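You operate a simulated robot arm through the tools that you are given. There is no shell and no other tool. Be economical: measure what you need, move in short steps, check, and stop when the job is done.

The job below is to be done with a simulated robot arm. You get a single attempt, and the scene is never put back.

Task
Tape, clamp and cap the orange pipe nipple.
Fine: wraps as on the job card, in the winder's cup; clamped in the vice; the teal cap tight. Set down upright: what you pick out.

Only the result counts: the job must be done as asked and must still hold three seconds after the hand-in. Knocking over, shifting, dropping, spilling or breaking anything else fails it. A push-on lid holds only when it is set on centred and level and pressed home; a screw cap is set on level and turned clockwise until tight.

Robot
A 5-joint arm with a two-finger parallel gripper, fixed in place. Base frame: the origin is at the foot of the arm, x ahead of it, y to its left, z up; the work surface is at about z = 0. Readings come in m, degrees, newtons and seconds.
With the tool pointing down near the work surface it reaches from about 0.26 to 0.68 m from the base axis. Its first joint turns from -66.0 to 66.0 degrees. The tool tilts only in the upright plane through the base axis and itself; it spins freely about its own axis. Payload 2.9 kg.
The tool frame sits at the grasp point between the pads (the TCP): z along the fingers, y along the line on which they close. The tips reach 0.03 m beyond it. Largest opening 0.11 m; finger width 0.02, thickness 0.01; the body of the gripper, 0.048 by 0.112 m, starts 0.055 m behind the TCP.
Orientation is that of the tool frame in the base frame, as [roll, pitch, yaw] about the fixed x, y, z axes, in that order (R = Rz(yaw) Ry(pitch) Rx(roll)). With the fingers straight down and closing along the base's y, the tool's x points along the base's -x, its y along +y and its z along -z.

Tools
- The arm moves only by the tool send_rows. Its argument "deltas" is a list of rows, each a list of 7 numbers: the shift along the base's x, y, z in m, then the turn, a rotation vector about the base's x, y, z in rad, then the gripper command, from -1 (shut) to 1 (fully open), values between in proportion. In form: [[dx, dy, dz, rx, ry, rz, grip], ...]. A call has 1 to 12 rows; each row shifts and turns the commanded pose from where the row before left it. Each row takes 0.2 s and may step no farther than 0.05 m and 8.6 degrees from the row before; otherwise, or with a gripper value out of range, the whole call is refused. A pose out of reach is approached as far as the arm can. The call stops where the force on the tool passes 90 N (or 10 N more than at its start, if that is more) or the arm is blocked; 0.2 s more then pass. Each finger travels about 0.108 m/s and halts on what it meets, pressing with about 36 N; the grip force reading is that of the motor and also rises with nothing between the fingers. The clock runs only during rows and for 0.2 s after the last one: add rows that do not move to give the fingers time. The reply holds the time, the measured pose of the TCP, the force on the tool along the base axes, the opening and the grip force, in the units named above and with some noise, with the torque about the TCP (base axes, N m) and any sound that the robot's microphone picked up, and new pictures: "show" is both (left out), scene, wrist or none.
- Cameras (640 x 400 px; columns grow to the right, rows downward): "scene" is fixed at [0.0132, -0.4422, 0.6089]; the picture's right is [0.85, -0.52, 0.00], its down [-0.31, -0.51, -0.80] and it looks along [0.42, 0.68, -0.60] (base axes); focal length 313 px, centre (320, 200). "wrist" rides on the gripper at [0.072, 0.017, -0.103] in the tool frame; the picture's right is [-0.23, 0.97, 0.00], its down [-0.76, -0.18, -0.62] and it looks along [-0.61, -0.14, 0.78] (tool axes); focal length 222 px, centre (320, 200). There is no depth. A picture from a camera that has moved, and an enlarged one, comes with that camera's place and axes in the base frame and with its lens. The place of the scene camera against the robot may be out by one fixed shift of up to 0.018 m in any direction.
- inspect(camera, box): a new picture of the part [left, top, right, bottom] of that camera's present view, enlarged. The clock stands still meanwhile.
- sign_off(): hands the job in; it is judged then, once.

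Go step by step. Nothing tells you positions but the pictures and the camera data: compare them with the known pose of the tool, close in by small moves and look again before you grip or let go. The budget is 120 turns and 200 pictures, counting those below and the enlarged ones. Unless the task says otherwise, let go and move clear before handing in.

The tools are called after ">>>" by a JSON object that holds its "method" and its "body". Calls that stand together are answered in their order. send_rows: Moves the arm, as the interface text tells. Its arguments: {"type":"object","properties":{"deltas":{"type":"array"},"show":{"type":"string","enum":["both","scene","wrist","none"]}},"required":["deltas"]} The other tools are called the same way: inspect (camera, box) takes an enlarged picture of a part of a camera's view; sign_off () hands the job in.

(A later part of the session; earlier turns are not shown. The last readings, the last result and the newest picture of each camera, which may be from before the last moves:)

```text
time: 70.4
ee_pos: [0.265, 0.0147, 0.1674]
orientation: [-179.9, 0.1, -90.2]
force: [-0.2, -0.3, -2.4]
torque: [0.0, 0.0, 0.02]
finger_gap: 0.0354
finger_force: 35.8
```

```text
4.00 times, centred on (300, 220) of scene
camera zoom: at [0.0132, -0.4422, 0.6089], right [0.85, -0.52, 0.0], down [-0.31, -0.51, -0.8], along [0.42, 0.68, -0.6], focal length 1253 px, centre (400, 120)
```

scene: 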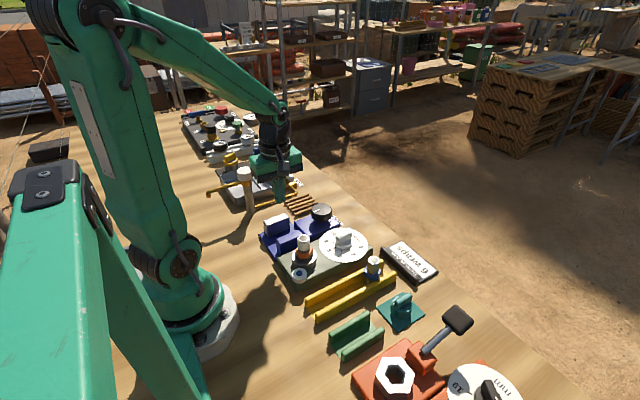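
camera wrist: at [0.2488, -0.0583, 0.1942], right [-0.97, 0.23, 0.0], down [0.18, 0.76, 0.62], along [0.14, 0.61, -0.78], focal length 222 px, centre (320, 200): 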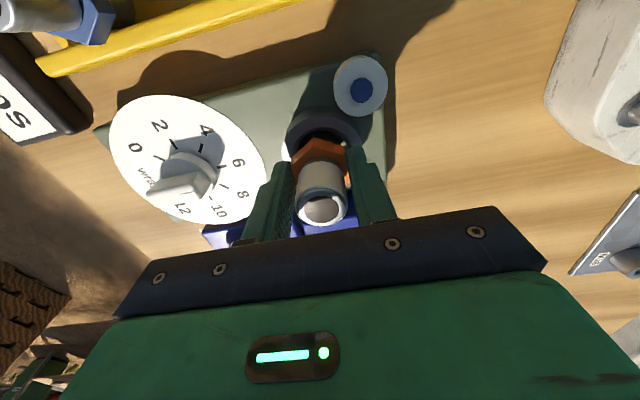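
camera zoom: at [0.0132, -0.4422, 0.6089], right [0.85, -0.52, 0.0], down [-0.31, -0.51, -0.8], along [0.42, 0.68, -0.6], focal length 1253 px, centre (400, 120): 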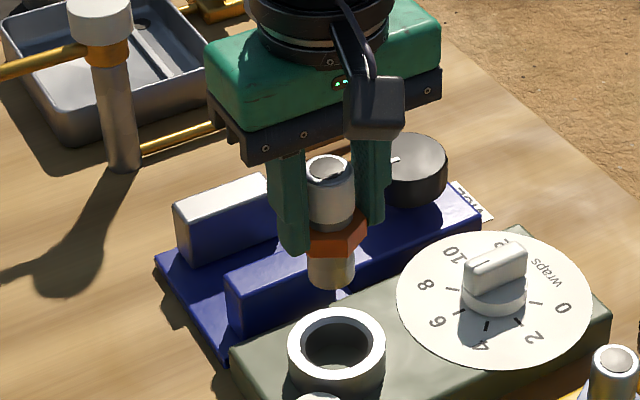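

Held firmly. I carry it over the vice, turning 30°, and stay above the jaws to look.

>>> {"method": "send_rows", "body": {"deltas": [[0, 0.02, 0, 0, 0, 0.1047, -1], [0, 0.025, 0, 0, 0, 0.1047, -1], [0, 0.025, 0, 0, 0, 0.1047, -1], [0, 0.025, 0, 0, 0, 0.1047, -1], [0, 0.0215, 0, 0, 0, 0.1047, -1], [0, 0, -0.025, 0, 0, 0, -1], [0, 0, -0.01, 0, 0, 0, -1], [0, 0, 0, 0, 0, 0, -1]], "show": "wrist"}}

>>> {"method": "inspect", "body": {"camera": "scene", "box": [250, 170, 330, 260]}}

>>> {"method": "inspect", "body": {"camera": "wrist", "box": [240, 60, 410, 200]}}

```text
time: 72.2
ee_pos: [0.2656, 0.1299, 0.1354]
orientation: [180.0, -0.1, -60.2]
force: [-0.4, -0.5, -1.8]
torque: [0.0, 0.0, -0.04]
finger_gap: 0.0353
finger_force: 36.1
camera wrist: at [0.2862, 0.059, 0.2359], right [-0.96, -0.29, 0.0], down [-0.22, 0.75, 0.62], along [-0.18, 0.6, -0.78], focal length 222 px, centre (320, 200)
```

wrist: 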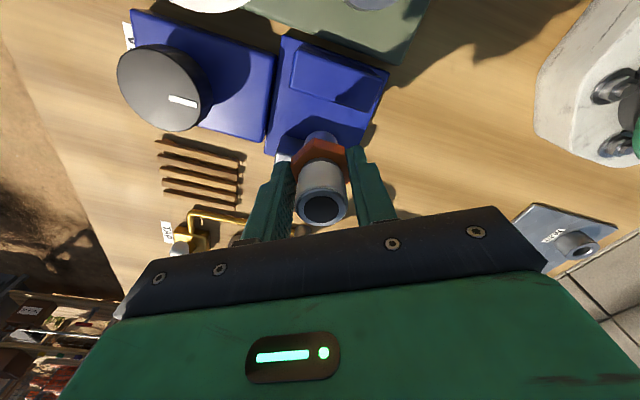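

```text
4.44 times, centred on (290, 215) of scene
camera zoom: at [0.0132, -0.4422, 0.6089], right [0.85, -0.52, 0.0], down [-0.31, -0.51, -0.8], along [0.42, 0.68, -0.6], focal length 1392 px, centre (453, 133)
```

zoom: 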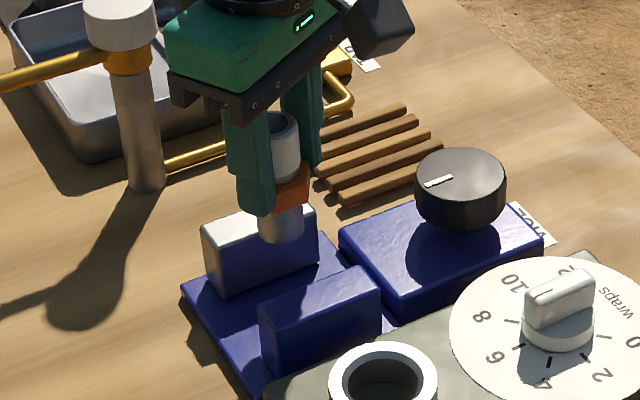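

```text
2.86 times, centred on (325, 130) of wrist
camera zoom: at [0.2862, 0.059, 0.2359], right [-0.96, -0.29, 0.0], down [-0.22, 0.75, 0.62], along [-0.18, 0.6, -0.78], focal length 635 px, centre (306, 400)
```

zoom: 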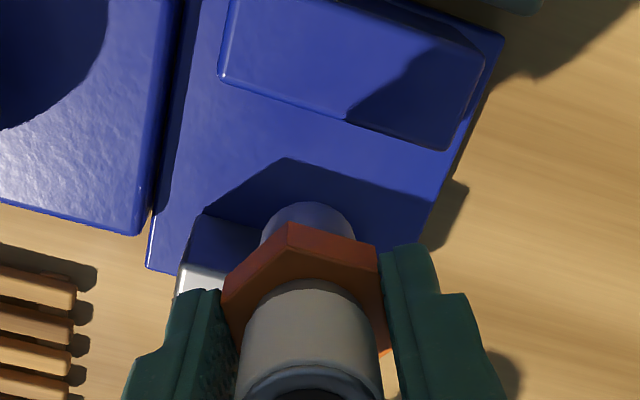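

The wrist view says centred between the jaws; I double-check from the scene at higher zoom.

>>> {"method": "inspect", "body": {"camera": "scene", "box": [255, 195, 315, 250]}}

```text
7.27 times, centred on (285, 222) of scene
camera zoom: at [0.0132, -0.4422, 0.6089], right [0.85, -0.52, 0.0], down [-0.31, -0.51, -0.8], along [0.42, 0.68, -0.6], focal length 2278 px, centre (574, 36)
```

zoom: 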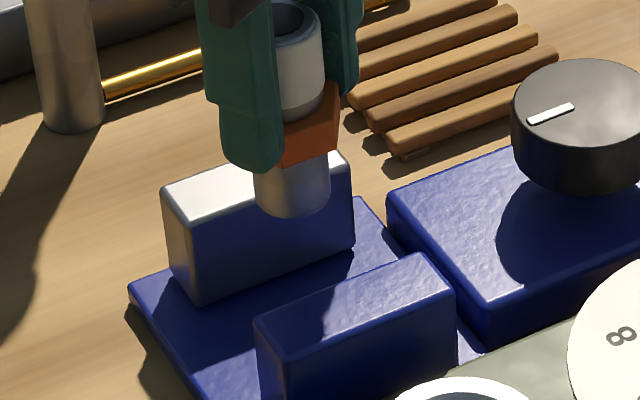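

Both agree it's inside the gap; the scene suggests it's a bit toward the front jaw. I shift +3 mm in y and lower between the jaws.

>>> {"method": "send_rows", "body": {"deltas": [[0, 0.003, -0.01, 0, 0, 0, -1], [0, 0, -0.02, 0, 0, 0, -1], [0, 0, 0, 0, 0, 0, -1]], "show": "none"}}

>>> {"method": "inspect", "body": {"camera": "scene", "box": [255, 195, 315, 250]}}

>>> {"method": "inspect", "body": {"camera": "wrist", "box": [240, 60, 410, 200]}}

```text
time: 73.0
ee_pos: [0.2654, 0.1329, 0.1057]
orientation: [-180.0, 0.0, -60.2]
force: [-1.1, -0.1, -1.9]
torque: [-0.01, -0.01, 0.0]
finger_gap: 0.0353
finger_force: 36.4
```

```text
7.27 times, centred on (285, 222) of scene
camera zoom: at [0.0132, -0.4422, 0.6089], right [0.85, -0.52, 0.0], down [-0.31, -0.51, -0.8], along [0.42, 0.68, -0.6], focal length 2278 px, centre (574, 36)
```

zoom: 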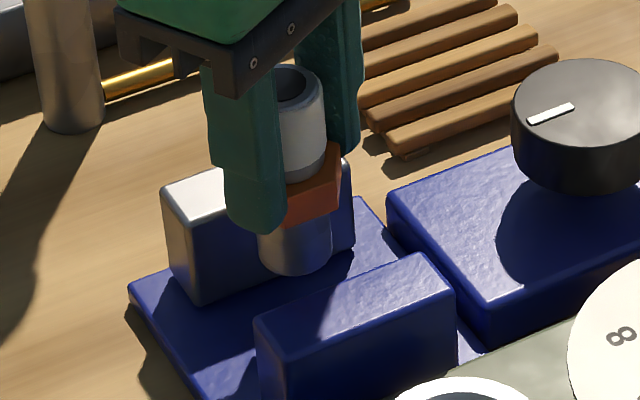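

```text
2.86 times, centred on (325, 130) of wrist
camera zoom: at [0.2862, 0.062, 0.2063], right [-0.96, -0.29, 0.0], down [-0.22, 0.75, 0.62], along [-0.18, 0.6, -0.78], focal length 635 px, centre (306, 400)
```

zoom: 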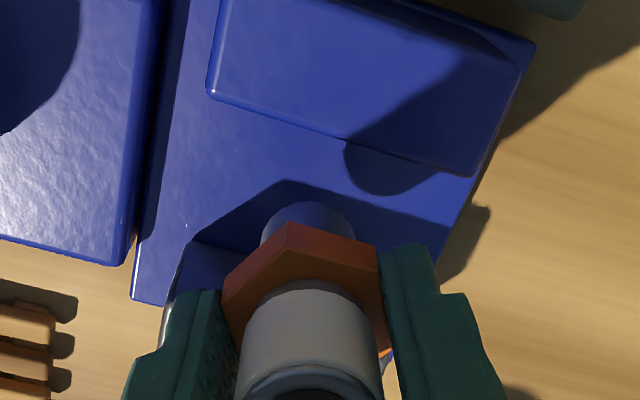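

Centred within a few mm. I lower onto the vice bed in small steps.

>>> {"method": "send_rows", "body": {"deltas": [[0.002, 0.002, -0.015, 0, 0, 0, -1], [0, 0, -0.012, 0, 0, 0, -1], [0, 0, -0.006, 0, 0, 0, -1], [0, 0, 0, 0, 0, 0, -1]], "show": "none"}}

>>> {"method": "inspect", "body": {"camera": "scene", "box": [255, 195, 315, 250]}}

```text
time: 74.0
ee_pos: [0.2671, 0.1349, 0.0713]
orientation: [-180.0, 0.0, -60.2]
force: [-4.7, -3.4, 23.8]
torque: [-0.11, 0.24, 0.03]
finger_gap: 0.0356
finger_force: 36.1
```

```text
7.27 times, centred on (285, 222) of scene
camera zoom: at [0.0131, -0.4422, 0.6088], right [0.85, -0.52, 0.0], down [-0.31, -0.51, -0.8], along [0.42, 0.68, -0.6], focal length 2278 px, centre (574, 36)
```

zoom: 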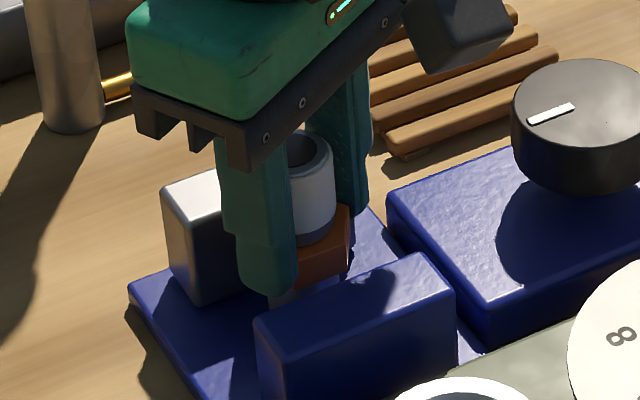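

Contact with the bed. I ease off, open only slightly and lift straight out.

>>> {"method": "send_rows", "body": {"deltas": [[0, 0, 0.001, 0, 0, 0, -1], [0, 0, 0, 0, 0, 0, -0.15], [0, 0, 0, 0, 0, 0, -0.15], [0, 0, 0.02, 0, 0, 0, -0.15], [0, 0, 0.03, 0, 0, 0, -0.1], [0, 0, 0.04, 0, 0, 0, 0], [0, 0, 0.02, 0, 0, 0, 0]], "show": "wrist"}}

>>> {"method": "inspect", "body": {"camera": "scene", "box": [255, 195, 335, 250]}}

```text
time: 75.6
ee_pos: [0.2669, 0.1361, 0.1829]
orientation: [-179.9, 0.0, -60.1]
force: [-0.2, 0.3, 0.3]
torque: [0.01, -0.02, 0.01]
finger_gap: 0.0551
finger_force: 0.1
camera wrist: at [0.2881, 0.0655, 0.284], right [-0.96, -0.29, 0.0], down [-0.22, 0.75, 0.62], along [-0.18, 0.6, -0.78], focal length 222 px, centre (320, 200)
```

wrist: 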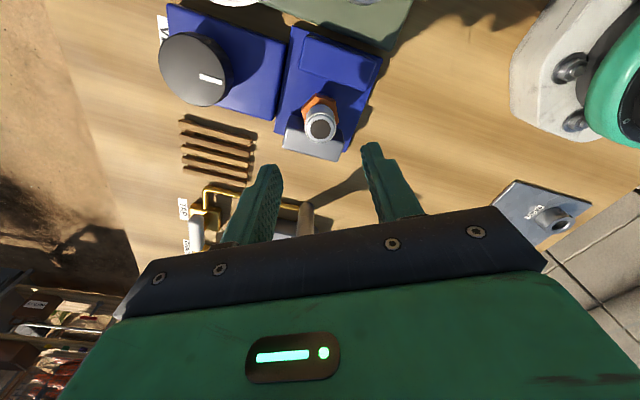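

```text
7.27 times, centred on (295, 222) of scene
camera zoom: at [0.0132, -0.4422, 0.6089], right [0.85, -0.52, 0.0], down [-0.31, -0.51, -0.8], along [0.42, 0.68, -0.6], focal length 2278 px, centre (502, 36)
```

zoom: 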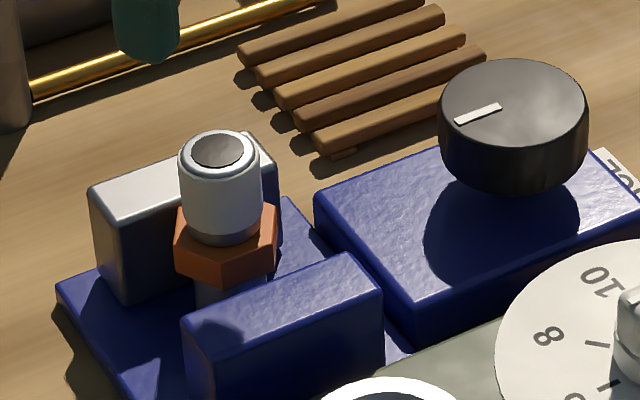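

The taped nipple stands upright between the jaws. Now the vice knob near (0.385,0.127): I move above it with open fingers.

>>> {"method": "send_rows", "body": {"deltas": [[0.03, -0.002, 0, 0, 0, 0, 1], [0.04, -0.003, 0, 0, 0, 0, 1], [0.048, -0.004, 0, 0, 0, 0, 1], [0, 0, -0.02, 0, 0, 0, 1], [0, 0, 0, 0, 0, 0, 1]], "show": "wrist"}}

>>> {"method": "inspect", "body": {"camera": "scene", "box": [275, 170, 375, 240]}}

```text
time: 76.8
ee_pos: [0.3856, 0.1272, 0.1604]
orientation: [-180.0, 0.0, -60.2]
force: [0.3, -0.7, 0.2]
torque: [0.01, 0.0, 0.0]
finger_gap: 0.11
finger_force: 0.1
camera wrist: at [0.4064, 0.0559, 0.2622], right [-0.96, -0.29, 0.0], down [-0.22, 0.75, 0.62], along [-0.18, 0.6, -0.78], focal length 222 px, centre (320, 200)
```

wrist: 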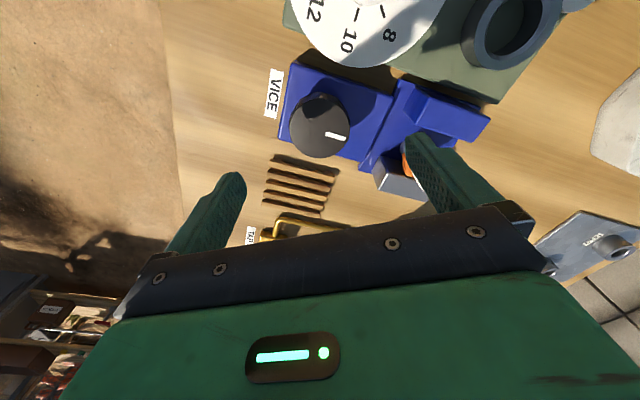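

```text
5.71 times, centred on (325, 205) of scene
camera zoom: at [0.0132, -0.4422, 0.6089], right [0.85, -0.52, 0.0], down [-0.31, -0.51, -0.8], along [0.42, 0.68, -0.6], focal length 1790 px, centre (291, 171)
```

zoom: 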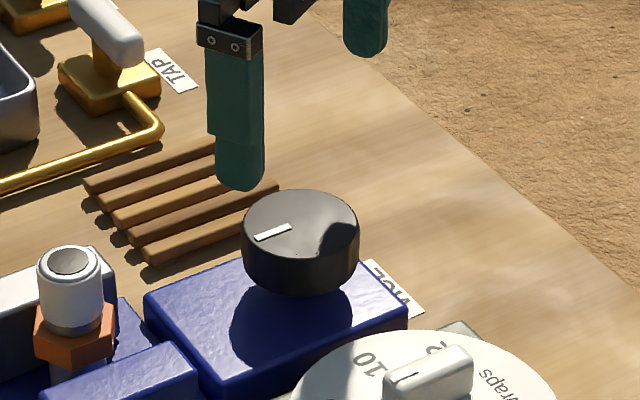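

Centred over the knob (Ø≈55 mm, top ≈0.065). I lower and grip it.

>>> {"method": "send_rows", "body": {"deltas": [[0, 0, -0.04, 0, 0, 0, 0.8], [0, 0, -0.03, 0, 0, 0, 0.6], [0, 0, -0.014, 0, 0, 0, 0.4], [0, 0, 0, 0, 0, 0, -1], [0, 0, 0, 0, 0, 0, -1], [0, 0, 0, 0, 0, 0, -1]], "show": "wrist"}}

>>> {"method": "inspect", "body": {"camera": "scene", "box": [255, 185, 355, 250]}}

```text
time: 78.2
ee_pos: [0.387, 0.1275, 0.0774]
orientation: [-179.9, 0.0, -60.2]
force: [18.2, 12.4, -15.6]
torque: [-0.07, -0.04, -0.07]
finger_gap: 0.0556
finger_force: 44.8
camera wrist: at [0.4067, 0.0566, 0.1805], right [-0.96, -0.29, 0.0], down [-0.23, 0.75, 0.62], along [-0.18, 0.6, -0.78], focal length 222 px, centre (320, 200)
```

wrist: 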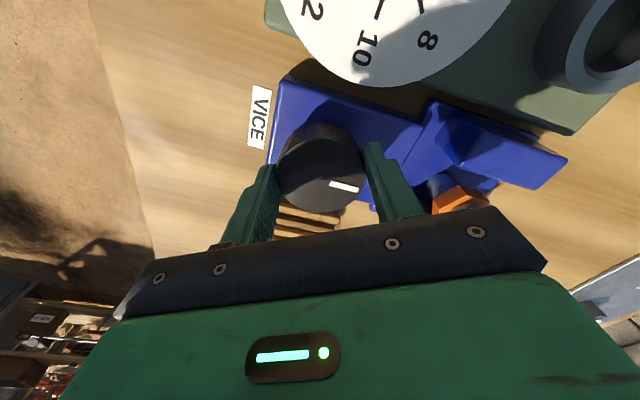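

```text
6.15 times, centred on (305, 218) of scene
camera zoom: at [0.0133, -0.4422, 0.6089], right [0.85, -0.52, 0.0], down [-0.31, -0.51, -0.8], along [0.42, 0.68, -0.6], focal length 1927 px, centre (412, 92)
```

zoom: 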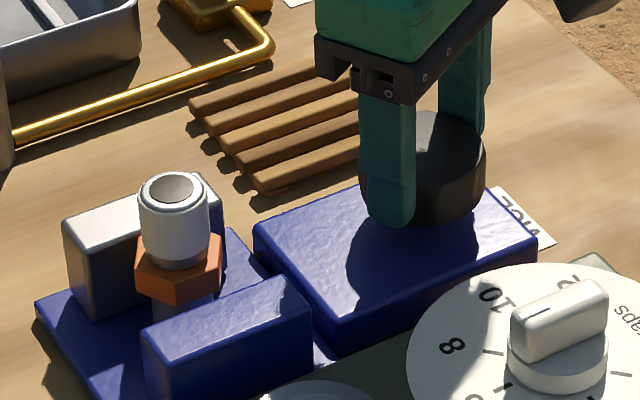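

Knob gripped. I ease the side load and turn clockwise about 46°, then watch the jaws.

>>> {"method": "send_rows", "body": {"deltas": [[0.0015, 0.0005, 0, 0, 0, -0.1, -1], [0, 0, 0, 0, 0, -0.14, -1], [0, 0, 0, 0, 0, -0.14, -1], [0, 0, 0, 0, 0, -0.14, -1], [0, 0, 0, 0, 0, -0.14, -1], [0, 0, 0, 0, 0, -0.14, -1], [0, 0, 0, 0, 0, 0, -1]], "show": "none"}}

>>> {"method": "inspect", "body": {"camera": "scene", "box": [255, 185, 355, 250]}}

```text
time: 79.8
ee_pos: [0.3847, 0.1262, 0.0764]
orientation: [179.6, -0.4, -106.2]
force: [-31.1, -4.1, 8.7]
torque: [0.36, -0.43, 0.02]
finger_gap: 0.0554
finger_force: 45.0
```

```text
6.15 times, centred on (305, 218) of scene
camera zoom: at [0.0131, -0.4422, 0.6089], right [0.85, -0.52, 0.0], down [-0.31, -0.51, -0.8], along [0.42, 0.68, -0.6], focal length 1927 px, centre (412, 92)
```

zoom: 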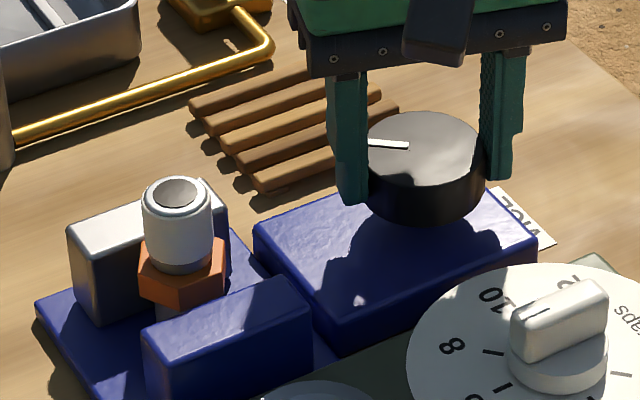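

The rear jaw advances with clockwise turning and is pushing the nipple along upright. I continue.

>>> {"method": "send_rows", "body": {"deltas": [[-0.0015, 0, 0, 0, 0, -0.14, -1], [0, 0, 0, 0, 0, -0.14, -1], [0, 0, 0, 0, 0, -0.14, -1], [0, 0, 0, 0, 0, -0.14, -1], [0, 0, 0, 0, 0, -0.14, -1], [0, 0, 0, 0, 0, 0, -1]], "show": "none"}}

>>> {"method": "inspect", "body": {"camera": "scene", "box": [255, 185, 355, 250]}}

```text
time: 81.2
ee_pos: [0.3829, 0.1275, 0.0764]
orientation: [179.8, -0.6, -146.0]
force: [-40.2, 30.4, -3.5]
torque: [0.83, -0.14, 0.11]
finger_gap: 0.0554
finger_force: 45.2
```

```text
6.15 times, centred on (305, 218) of scene
camera zoom: at [0.0132, -0.4422, 0.6089], right [0.85, -0.52, 0.0], down [-0.31, -0.51, -0.8], along [0.42, 0.68, -0.6], focal length 1927 px, centre (412, 92)
```

zoom: 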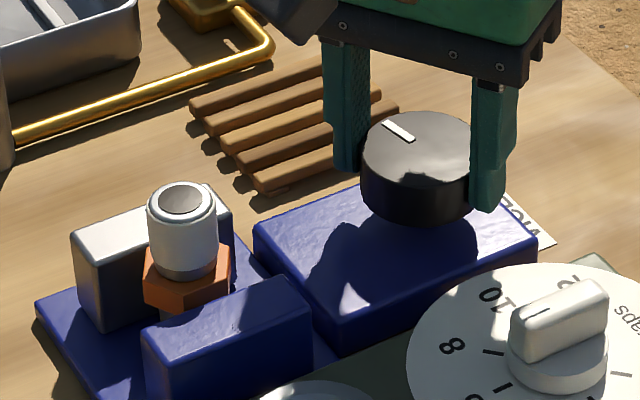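

>>> {"method": "send_rows", "body": {"deltas": [[-0.0015, 0.001, 0, 0, 0, -0.14, -1], [0, 0, 0, 0, 0, -0.14, -1], [0, 0, 0, 0, 0, -0.14, -1], [0, 0, 0, 0, 0, -0.14, -1], [0, 0, 0, 0, 0, -0.14, -1], [0, 0, 0, 0, 0, -0.14, -1], [0, 0, 0, 0, 0, -0.14, -1], [0, 0, 0, 0, 0, -0.14, -1], [0, 0, 0, 0, 0, 0, -1]], "show": "none"}}

>>> {"method": "inspect", "body": {"camera": "scene", "box": [255, 185, 355, 250]}}

```text
time: 83.2
ee_pos: [0.3854, 0.1302, 0.0792]
orientation: [179.9, 0.2, 149.8]
force: [-5.4, 37.4, -15.5]
torque: [0.17, 0.3, 0.15]
finger_gap: 0.0551
finger_force: 45.2
```

```text
6.15 times, centred on (305, 218) of scene
camera zoom: at [0.0133, -0.4422, 0.6089], right [0.85, -0.52, 0.0], down [-0.31, -0.51, -0.8], along [0.42, 0.68, -0.6], focal length 1927 px, centre (412, 92)
```

zoom: 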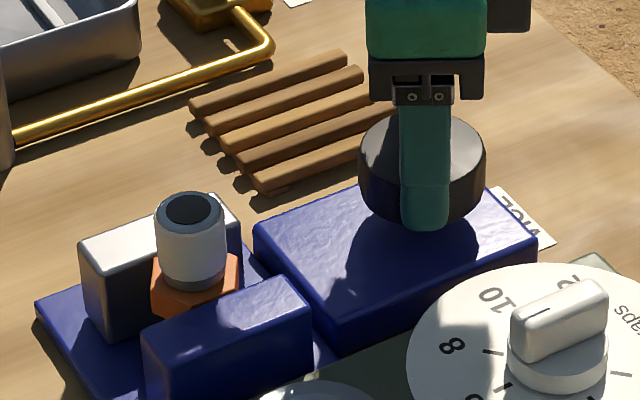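

>>> {"method": "send_rows", "body": {"deltas": [[0, 0.001, 0, 0, 0, -0.14, -1], [0, 0, 0, 0, 0, -0.14, -1], [0, 0, 0, 0, 0, -0.14, -1], [0, 0, 0, 0, 0, -0.14, -1], [0, 0, 0, 0, 0, -0.14, -1], [0, 0, 0, 0, 0, -0.14, -1], [0, 0, 0, 0, 0, 0, -1]], "show": "none"}}

>>> {"method": "inspect", "body": {"camera": "scene", "box": [255, 185, 355, 250]}}

```text
time: 84.8
ee_pos: [0.3846, 0.1279, 0.08]
orientation: [179.9, -0.1, 101.4]
force: [7.8, 3.1, 5.2]
torque: [-0.11, 0.17, 0.75]
finger_gap: 0.0555
finger_force: 45.5
```

```text
6.15 times, centred on (305, 218) of scene
camera zoom: at [0.0132, -0.4422, 0.6089], right [0.85, -0.52, 0.0], down [-0.31, -0.51, -0.8], along [0.42, 0.68, -0.6], focal length 1927 px, centre (412, 92)
```

zoom: 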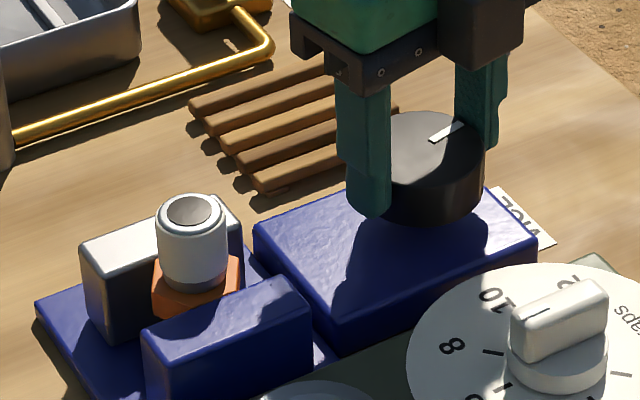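

The torque has risen and the jaws stopped on the hex. I tighten a bit more and read the torque.

>>> {"method": "send_rows", "body": {"deltas": [[0, 0, 0, 0, 0, -0.1, -1], [0, 0, 0, 0, 0, -0.1, -1], [0, 0, 0, 0, 0, 0, -1]], "show": "none"}}

>>> {"method": "inspect", "body": {"camera": "scene", "box": [255, 185, 355, 250]}}

```text
time: 85.6
ee_pos: [0.3855, 0.1286, 0.078]
orientation: [179.9, 0.0, 89.9]
force: [10.1, 4.6, -0.7]
torque: [0.15, -0.03, 0.71]
finger_gap: 0.0557
finger_force: 44.4
```

```text
6.15 times, centred on (305, 218) of scene
camera zoom: at [0.0132, -0.4422, 0.6089], right [0.85, -0.52, 0.0], down [-0.31, -0.51, -0.8], along [0.42, 0.68, -0.6], focal length 1927 px, centre (412, 92)
```

zoom: 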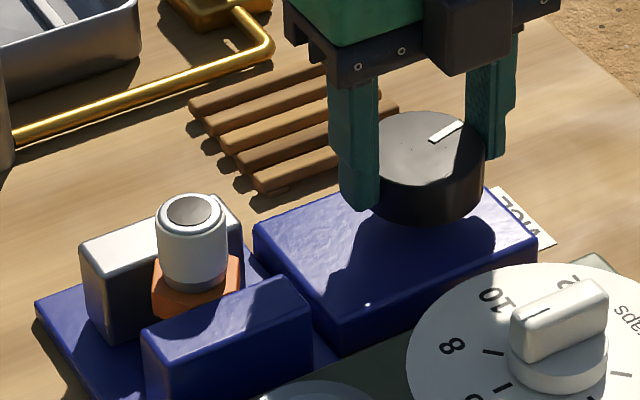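

The knob holds fast — clamped. I release, rise and move to look at the teal cap.

>>> {"method": "send_rows", "body": {"deltas": [[0, 0, 0, 0, 0, 0, 1], [0, 0, 0, 0, 0, 0, 1], [0, 0, 0, 0, 0, 0, 1], [0, 0, 0.04, 0, 0, 0, 1], [0, 0, 0.05, 0, 0, 0, 1], [0, 0, 0.05, 0, 0, 0.14, 1], [0, -0.045, 0, 0, 0, 0.14, 1], [0, -0.045, 0, 0, 0, 0.14, 1], [0, -0.045, 0, 0, 0, 0.14, 1], [0, -0.045, 0, 0, 0, 0.14, 1], [0, -0.045, 0, 0, 0, 0.14, 1]], "show": "none"}}

>>> {"method": "send_rows", "body": {"deltas": [[0, -0.03, 0, 0, 0, 0.14, 1], [0, -0.03, 0, 0, 0, 0.14, 1], [0, -0.03, 0, 0, 0, 0.14, 1], [0, 0, 0, 0, 0, 0.14, 1], [0, 0, 0, 0, 0, 0.14, 1], [0, 0, 0, 0, 0, 0.03, 1], [0, 0, 0, 0, 0, 0, 1]]}}

>>> {"method": "inspect", "body": {"camera": "scene", "box": [255, 185, 355, 250]}}

```text
time: 88.0
ee_pos: [0.383, -0.0933, 0.2207]
orientation: [180.0, 0.0, 138.3]
force: [-0.7, -0.6, -0.6]
torque: [0.0, 0.0, -0.01]
finger_gap: 0.1101
finger_force: 0.1
```

```text
time: 89.6
ee_pos: [0.3834, -0.1859, 0.2174]
orientation: [180.0, 0.0, -180.0]
force: [-0.6, -0.4, 0.5]
torque: [0.01, 0.02, -0.01]
finger_gap: 0.1098
finger_force: 0.2
camera wrist: at [0.3108, -0.169, 0.3196], right [0.22, 0.97, 0.0], down [0.76, -0.18, 0.62], along [0.61, -0.14, -0.78], focal length 222 px, centre (320, 200)
```

scene: 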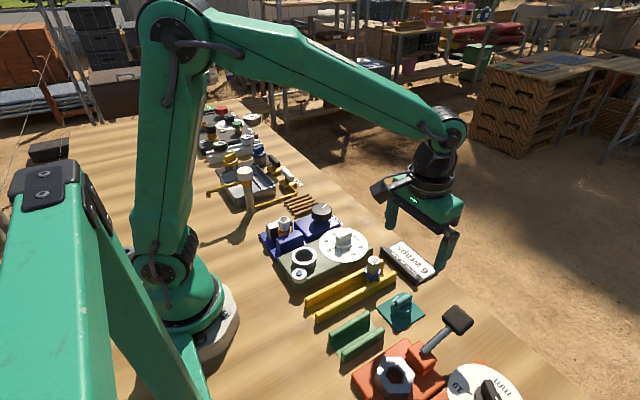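
wrist: 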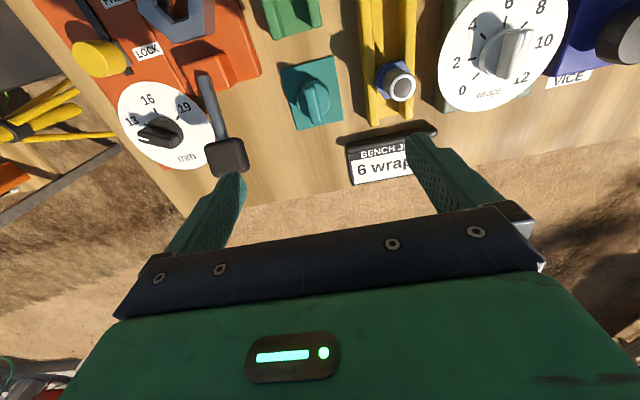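

```text
6.15 times, centred on (305, 218) of scene
camera zoom: at [0.0132, -0.4422, 0.6089], right [0.85, -0.52, 0.0], down [-0.31, -0.51, -0.8], along [0.42, 0.68, -0.6], focal length 1927 px, centre (412, 92)
```

zoom: 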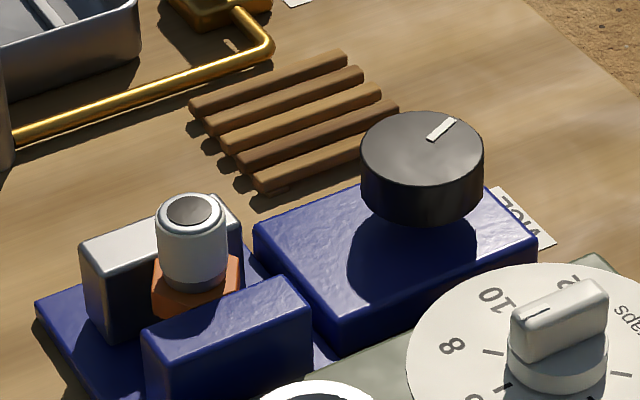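

The nipple is clamped upright. Now I zoom on the cap.

>>> {"method": "inspect", "body": {"camera": "wrist", "box": [265, 45, 365, 135]}}

>>> {"method": "inspect", "body": {"camera": "scene", "box": [370, 280, 430, 335]}}

```text
4.44 times, centred on (315, 90) of wrist
camera zoom: at [0.3108, -0.169, 0.3196], right [0.22, 0.97, 0.0], down [0.76, -0.18, 0.62], along [0.61, -0.14, -0.78], focal length 987 px, centre (342, 689)
```

zoom: 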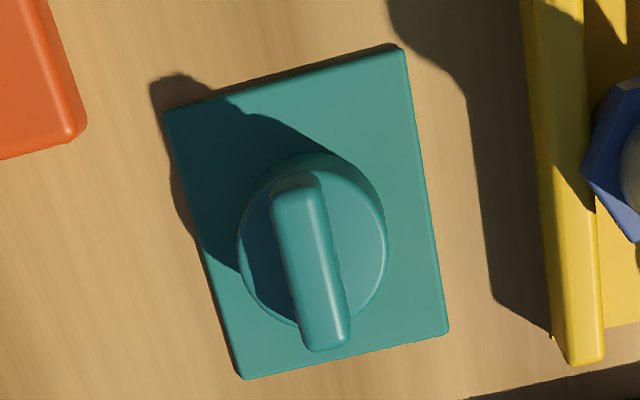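

```text
7.27 times, centred on (400, 308) of scene
camera zoom: at [0.0132, -0.4422, 0.6089], right [0.85, -0.52, 0.0], down [-0.31, -0.51, -0.8], along [0.42, 0.68, -0.6], focal length 2278 px, centre (-262, -582)
```

zoom: 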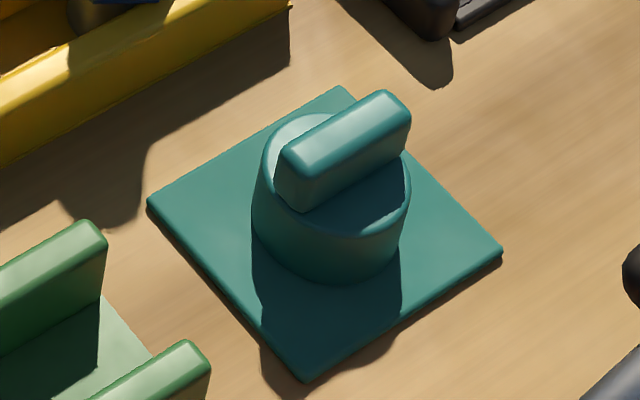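

The cap's bar runs along x at (0.380,-0.1925), bar top ≈0.05. I lower over it with the fingers either side in y.

>>> {"method": "send_rows", "body": {"deltas": [[-0.003, -0.0066, -0.04, 0, 0, 0, 0.2], [0, 0, -0.04, 0, 0, 0, 0.0], [0, 0, -0.035, 0, 0, 0, 0.0], [0, 0, -0.015, 0, 0, 0, 0.0], [0, 0, 0, 0, 0, 0, 0.0]], "show": "wrist"}}

>>> {"method": "inspect", "body": {"camera": "scene", "box": [370, 270, 430, 325]}}

```text
time: 90.8
ee_pos: [0.382, -0.1923, 0.0882]
orientation: [-179.9, -0.1, -179.9]
force: [0.2, -1.0, -0.2]
torque: [0.04, 0.0, 0.0]
finger_gap: 0.0553
finger_force: 0.0
camera wrist: at [0.3081, -0.1752, 0.1903], right [0.23, 0.97, 0.0], down [0.76, -0.18, 0.62], along [0.61, -0.14, -0.78], focal length 222 px, centre (320, 200)
```

wrist: 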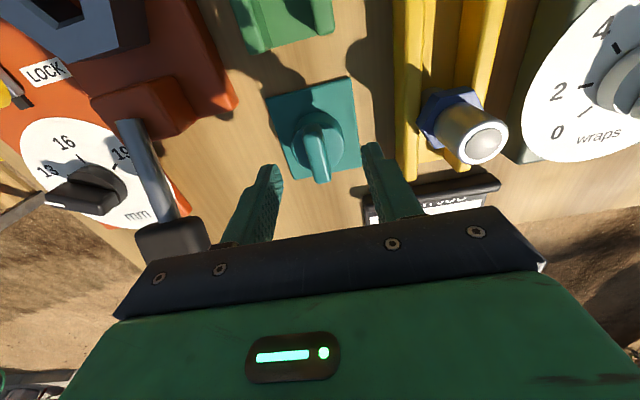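

```text
7.27 times, centred on (400, 298) of scene
camera zoom: at [0.0132, -0.4422, 0.6089], right [0.85, -0.52, 0.0], down [-0.31, -0.51, -0.8], along [0.42, 0.68, -0.6], focal length 2278 px, centre (-262, -509)
```

zoom: 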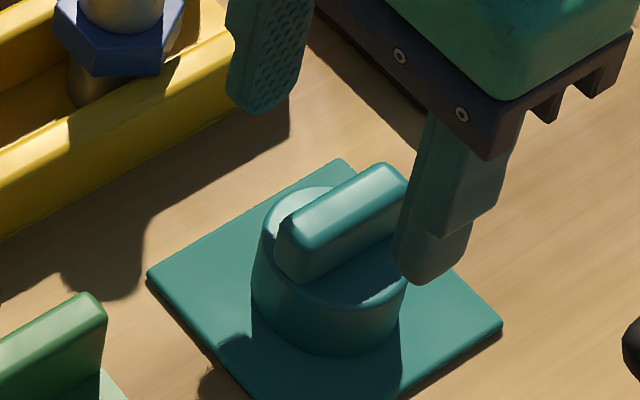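

Aligned. I shift 2 mm toward the base, lower and grip the bar.

>>> {"method": "send_rows", "body": {"deltas": [[-0.002, 0, -0.011, 0, 0, 0, 0.0], [0, 0, -0.01, 0, 0, 0, -0.2], [0, 0, 0, 0, 0, 0, -1], [0, 0, 0, 0, 0, 0, -1], [0, 0, 0, 0, 0, 0, -1]], "show": "wrist"}}

>>> {"method": "inspect", "body": {"camera": "scene", "box": [370, 270, 430, 325]}}

```text
time: 92.0
ee_pos: [0.3778, -0.1923, 0.0681]
orientation: [-180.0, -0.1, -179.8]
force: [-0.2, -0.8, 0.3]
torque: [0.0, 0.01, 0.0]
finger_gap: 0.0131
finger_force: 36.2
camera wrist: at [0.3063, -0.1751, 0.1693], right [0.23, 0.97, 0.0], down [0.76, -0.18, 0.62], along [0.61, -0.14, -0.78], focal length 222 px, centre (320, 200)
```

wrist: 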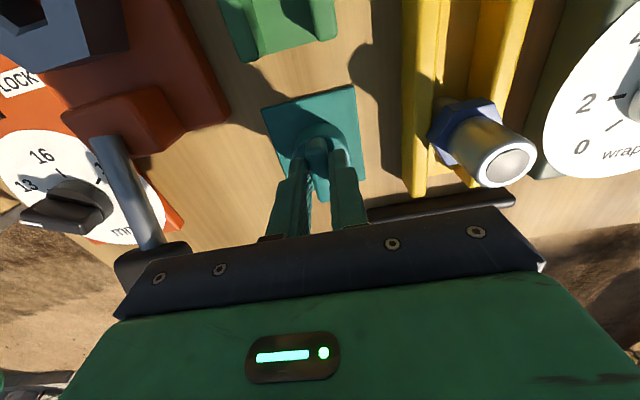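

```text
7.27 times, centred on (400, 298) of scene
camera zoom: at [0.0132, -0.4422, 0.6089], right [0.85, -0.52, 0.0], down [-0.31, -0.51, -0.8], along [0.42, 0.68, -0.6], focal length 2278 px, centre (-262, -509)
```

zoom: 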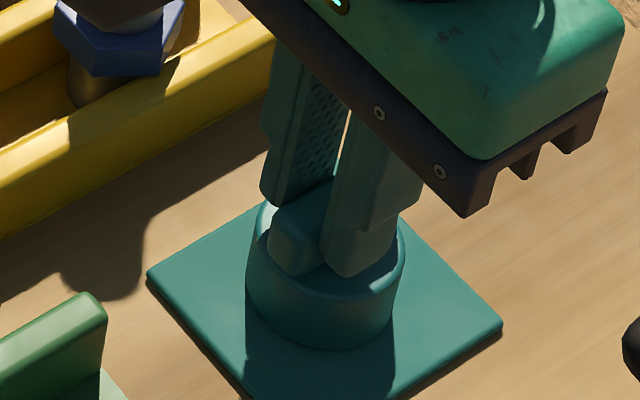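

Gripped (13 mm bar). I lift it and examine how it hangs.

>>> {"method": "send_rows", "body": {"deltas": [[0, 0, 0.01, 0, 0, 0, -1], [0, 0, 0.03, 0, 0, 0, -1], [0, 0, 0.05, 0, 0, 0, -1], [0, 0, 0.05, 0, 0, 0, -1], [0, 0, 0, 0, 0, 0, -1]], "show": "wrist"}}

>>> {"method": "inspect", "body": {"camera": "scene", "box": [360, 180, 460, 280]}}

>>> {"method": "inspect", "body": {"camera": "wrist", "box": [260, 80, 380, 200]}}

```text
time: 93.2
ee_pos: [0.3795, -0.194, 0.2062]
orientation: [180.0, 0.0, -179.9]
force: [0.0, -0.6, -1.0]
torque: [0.0, 0.0, 0.0]
finger_gap: 0.0132
finger_force: 36.5
camera wrist: at [0.3068, -0.1765, 0.3073], right [0.23, 0.97, 0.0], down [0.76, -0.18, 0.62], along [0.61, -0.14, -0.78], focal length 222 px, centre (320, 200)
```

wrist: 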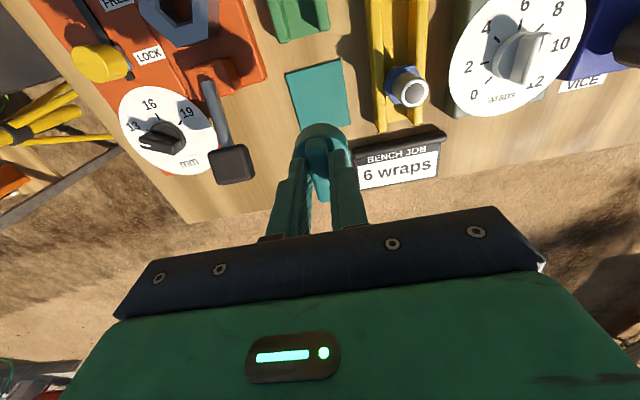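

```text
4.00 times, centred on (410, 230) of scene
camera zoom: at [0.0132, -0.4422, 0.6089], right [0.85, -0.52, 0.0], down [-0.31, -0.51, -0.8], along [0.42, 0.68, -0.6], focal length 1253 px, centre (-40, 80)
```

zoom: 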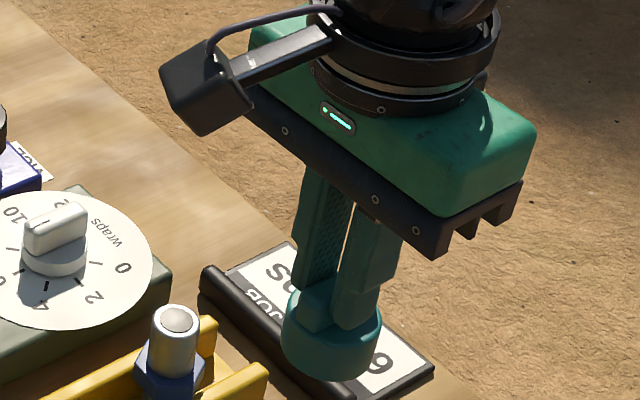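

```text
3.33 times, centred on (320, 140) of wrist
camera zoom: at [0.3068, -0.1765, 0.3073], right [0.23, 0.97, 0.0], down [0.76, -0.18, 0.62], along [0.61, -0.14, -0.78], focal length 740 px, centre (320, 400)
```

zoom: 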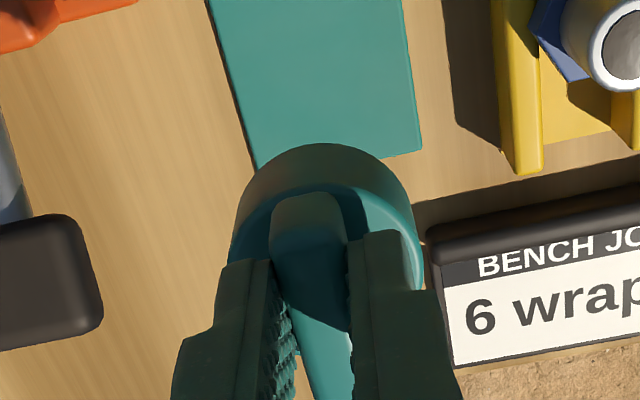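

The cap hangs level and centred on the tool axis. I carry it toward the clamped nipple (~(0.265,0.118), top ≈0.086) while winding the wrist counter-clockwise to yaw ≈ -10°.

>>> {"method": "send_rows", "body": {"deltas": [[-0.01, 0.03, 0, 0, 0, 0.148, -1], [-0.01, 0.03, 0, 0, 0, 0.148, -1], [-0.01, 0.03, 0, 0, 0, 0.148, -1], [-0.01, 0.03, 0, 0, 0, 0.148, -1], [-0.01, 0.03, 0, 0, 0, 0.148, -1], [-0.01, 0.03, 0, 0, 0, 0.148, -1], [-0.01, 0.03, 0, 0, 0, 0.148, -1], [-0.01, 0.03, 0, 0, 0, 0.148, -1], [-0.01, 0.03, 0, 0, 0, 0.148, -1], [-0.01, 0.03, 0, 0, 0, 0.148, -1]], "show": "none"}}

>>> {"method": "send_rows", "body": {"deltas": [[-0.0145, 0.012, 0, 0, 0, 0.148, -1], [0, 0, 0, 0, 0, 0.148, -1], [0, 0, 0, 0, 0, 0.148, -1], [0, 0, 0, 0, 0, 0.148, -1], [0, 0, 0, 0, 0, 0.148, -1], [0, 0, 0, 0, 0, 0.148, -1], [0, 0, 0, 0, 0, 0.148, -1], [0, 0, 0, 0, 0, 0.148, -1], [0, 0, 0, 0, 0, 0.148, -1], [0, 0, 0, 0, 0, 0.148, -1], [0, 0, 0, 0, 0, 0, -1]]}}

>>> {"method": "inspect", "body": {"camera": "wrist", "box": [240, 60, 400, 200]}}

>>> {"method": "inspect", "body": {"camera": "scene", "box": [245, 160, 335, 250]}}

```text
time: 95.4
ee_pos: [0.2814, 0.1075, 0.2076]
orientation: [179.9, -0.1, -94.9]
force: [0.5, 0.4, -1.5]
torque: [-0.01, -0.03, -0.04]
finger_gap: 0.0131
finger_force: 35.8
```

```text
time: 97.8
ee_pos: [0.2658, 0.1187, 0.2077]
orientation: [-180.0, 0.0, -10.1]
force: [-0.4, 0.3, -1.6]
torque: [0.02, -0.02, 0.02]
finger_gap: 0.0133
finger_force: 36.1
camera wrist: at [0.3331, 0.0907, 0.3088], right [-0.4, -0.92, 0.0], down [-0.72, 0.31, 0.62], along [-0.57, 0.25, -0.78], focal length 222 px, centre (320, 200)
```

scene: 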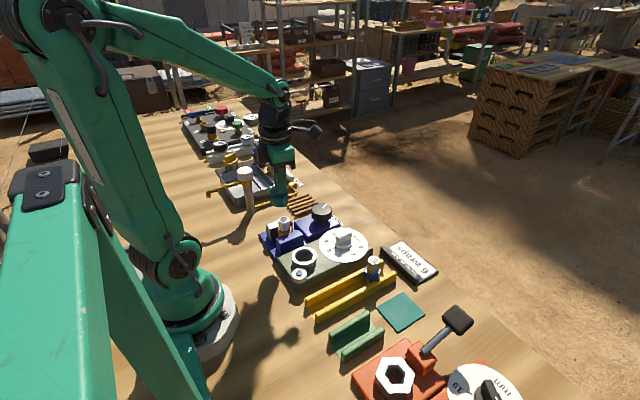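
wrist: 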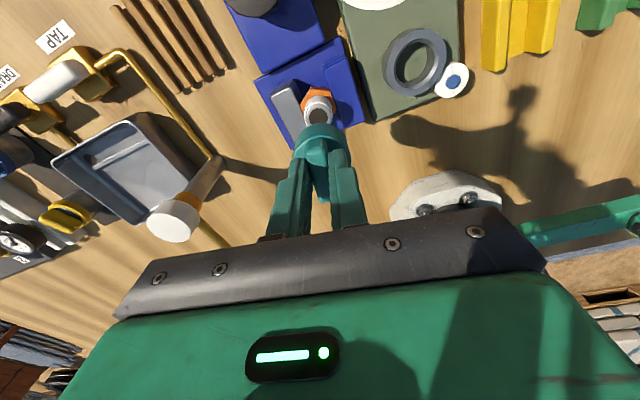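

```text
2.86 times, centred on (320, 130) of wrist
camera zoom: at [0.3331, 0.0907, 0.3088], right [-0.4, -0.92, 0.0], down [-0.72, 0.31, 0.62], along [-0.57, 0.25, -0.78], focal length 635 px, centre (320, 400)
```

zoom: 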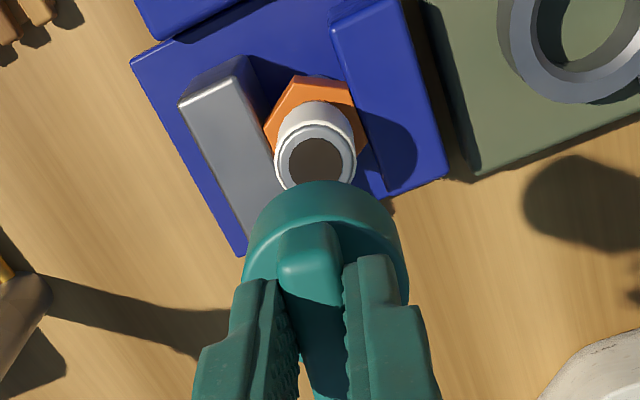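

```text
4.44 times, centred on (290, 205) of scene
camera zoom: at [0.0132, -0.4422, 0.6089], right [0.85, -0.52, 0.0], down [-0.31, -0.51, -0.8], along [0.42, 0.68, -0.6], focal length 1392 px, centre (453, 178)
```

zoom: 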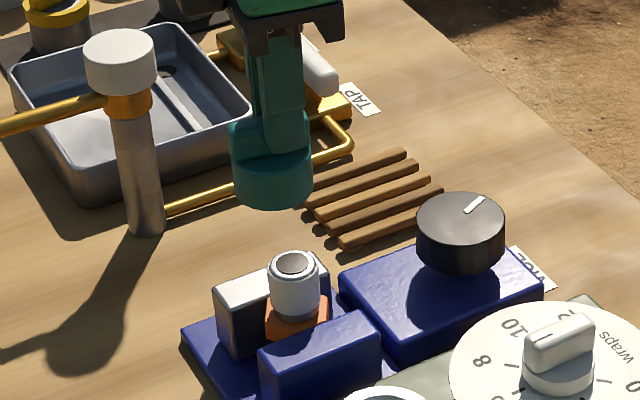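

The nipple seems ≈5 mm further out in x than the cap axis. I shift, lower to ~12 mm above and compare again.

>>> {"method": "send_rows", "body": {"deltas": [[0.005, -0.0005, 0, 0, 0, 0, -1], [0, 0, -0.03, 0, 0, 0, -1], [0, 0, -0.019, 0, 0, 0, -1], [0, 0, 0, 0, 0, 0, -1]], "show": "none"}}

>>> {"method": "inspect", "body": {"camera": "wrist", "box": [260, 80, 380, 180]}}

>>> {"method": "inspect", "body": {"camera": "scene", "box": [260, 185, 320, 245]}}

```text
time: 98.8
ee_pos: [0.2702, 0.1178, 0.1584]
orientation: [-180.0, 0.1, -10.3]
force: [0.6, 1.0, -1.0]
torque: [-0.01, 0.0, -0.02]
finger_gap: 0.0135
finger_force: 35.9
```

```text
4.00 times, centred on (320, 130) of wrist
camera zoom: at [0.3378, 0.0887, 0.259], right [-0.4, -0.92, 0.0], down [-0.72, 0.31, 0.62], along [-0.57, 0.25, -0.78], focal length 888 px, centre (320, 480)
```

zoom: 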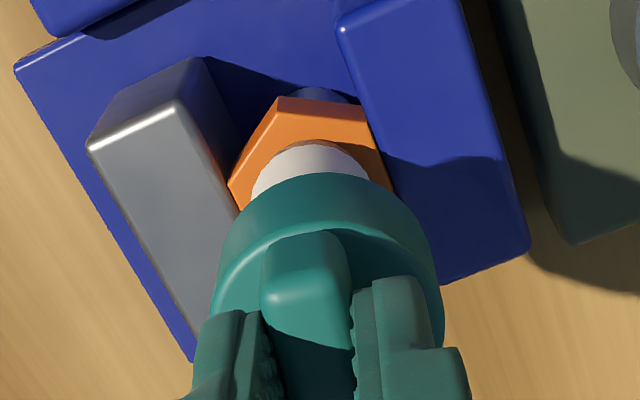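

```text
6.67 times, centred on (290, 215) of scene
camera zoom: at [0.0132, -0.4422, 0.6089], right [0.85, -0.52, 0.0], down [-0.31, -0.51, -0.8], along [0.42, 0.68, -0.6], focal length 2088 px, centre (520, 100)
```

zoom: 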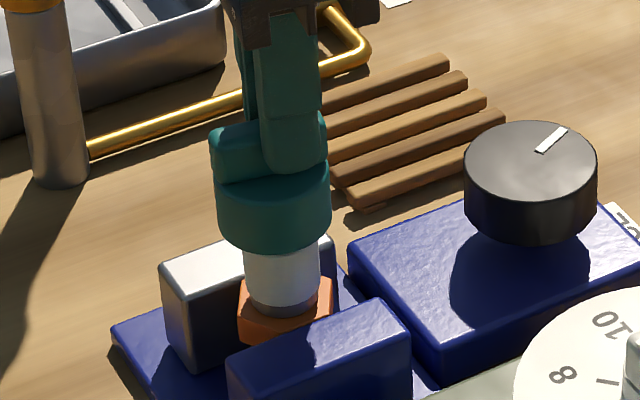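

Cap still a few mm off; I correct by (+2, +3) mm, lower to a few mm above and re-check.

>>> {"method": "send_rows", "body": {"deltas": [[0.002, 0.003, 0, 0, 0, 0, -1], [0, 0, -0.008, 0, 0, 0, -1], [0, 0, 0, 0, 0, 0, -1]], "show": "none"}}

>>> {"method": "inspect", "body": {"camera": "wrist", "box": [260, 80, 380, 180]}}

>>> {"method": "inspect", "body": {"camera": "scene", "box": [265, 195, 305, 240]}}

```text
time: 99.6
ee_pos: [0.2726, 0.1222, 0.1487]
orientation: [180.0, 0.0, -10.3]
force: [-2.1, -0.8, 5.4]
torque: [-0.06, 0.1, -0.03]
finger_gap: 0.0134
finger_force: 36.3
```

```text
4.00 times, centred on (320, 130) of wrist
camera zoom: at [0.3404, 0.0928, 0.2516], right [-0.4, -0.92, 0.0], down [-0.72, 0.31, 0.62], along [-0.57, 0.25, -0.78], focal length 888 px, centre (320, 480)
```

zoom: 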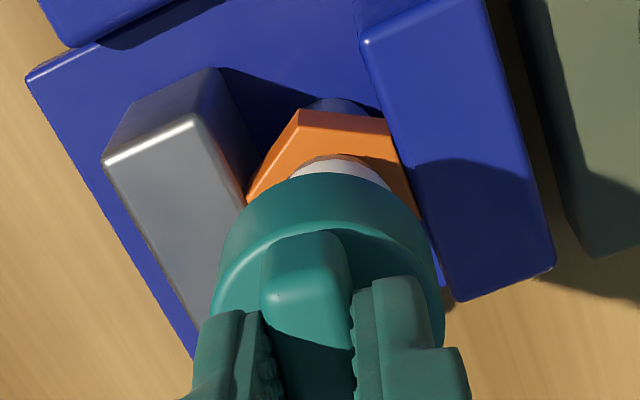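

```text
8.89 times, centred on (285, 218) of scene
camera zoom: at [0.0132, -0.4422, 0.6089], right [0.85, -0.52, 0.0], down [-0.31, -0.51, -0.8], along [0.42, 0.68, -0.6], focal length 2784 px, centre (631, 44)
```

zoom: 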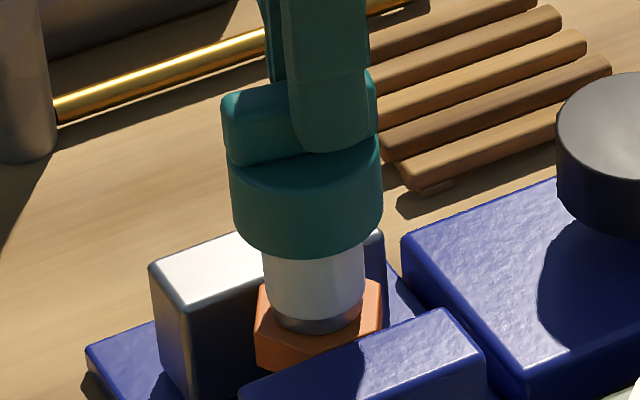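

It just touches; relative to the cap the nipple is ≈3 mm in -y, +1 mm in x. I lift slightly, correct and look again.

>>> {"method": "send_rows", "body": {"deltas": [[0, 0, 0.004, 0, 0, 0, -1], [0.0008, -0.003, 0, 0, 0, 0, -1], [0, 0, 0, 0, 0, 0, -1]], "show": "none"}}

>>> {"method": "inspect", "body": {"camera": "wrist", "box": [260, 80, 380, 180]}}

>>> {"method": "inspect", "body": {"camera": "scene", "box": [265, 195, 305, 240]}}

```text
time: 100.4
ee_pos: [0.2723, 0.1191, 0.1556]
orientation: [-180.0, 0.0, -10.2]
force: [0.5, -0.1, -0.7]
torque: [0.02, -0.04, 0.02]
finger_gap: 0.013
finger_force: 36.0
```

```text
4.00 times, centred on (320, 130) of wrist
camera zoom: at [0.341, 0.0904, 0.2558], right [-0.4, -0.92, 0.0], down [-0.72, 0.31, 0.62], along [-0.57, 0.25, -0.78], focal length 888 px, centre (320, 480)
```

zoom: 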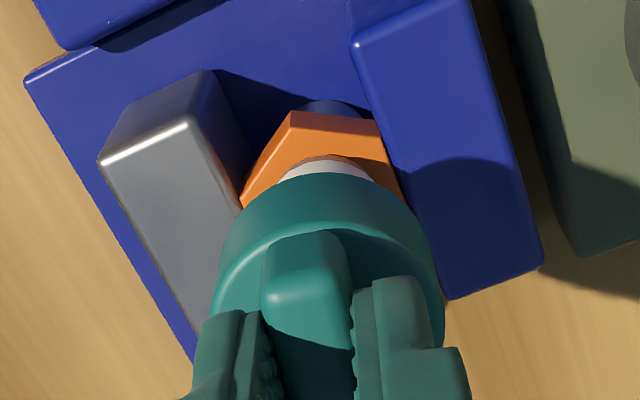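

```text
8.89 times, centred on (285, 218) of scene
camera zoom: at [0.0132, -0.4422, 0.6089], right [0.85, -0.52, 0.0], down [-0.31, -0.51, -0.8], along [0.42, 0.68, -0.6], focal length 2784 px, centre (631, 44)
```

zoom: 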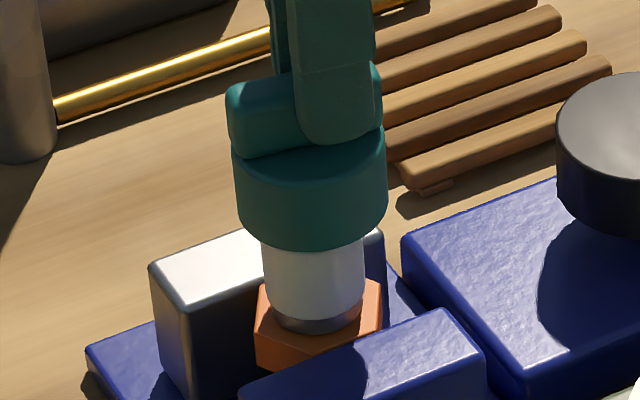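

Now aligned in both views. I lower until it seats lightly.

>>> {"method": "send_rows", "body": {"deltas": [[0, 0, -0.005, 0, 0, 0, -1], [0, 0, -0.003, 0, 0, 0, -1], [0, 0, 0, 0, 0, 0, -1]], "show": "none"}}

>>> {"method": "inspect", "body": {"camera": "scene", "box": [265, 195, 305, 240]}}

```text
time: 101.2
ee_pos: [0.2738, 0.1196, 0.1467]
orientation: [-179.9, -0.3, -10.3]
force: [1.4, -3.4, 25.2]
torque: [-0.05, 0.47, 0.07]
finger_gap: 0.0133
finger_force: 36.4
```

```text
8.89 times, centred on (285, 218) of scene
camera zoom: at [0.0131, -0.4422, 0.6088], right [0.85, -0.52, 0.0], down [-0.31, -0.51, -0.8], along [0.42, 0.68, -0.6], focal length 2784 px, centre (631, 44)
```

zoom: 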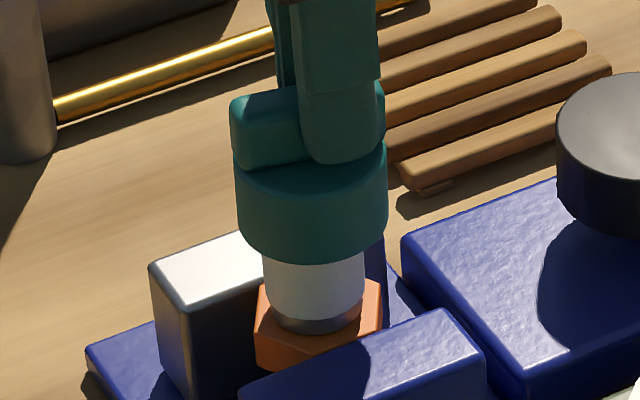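

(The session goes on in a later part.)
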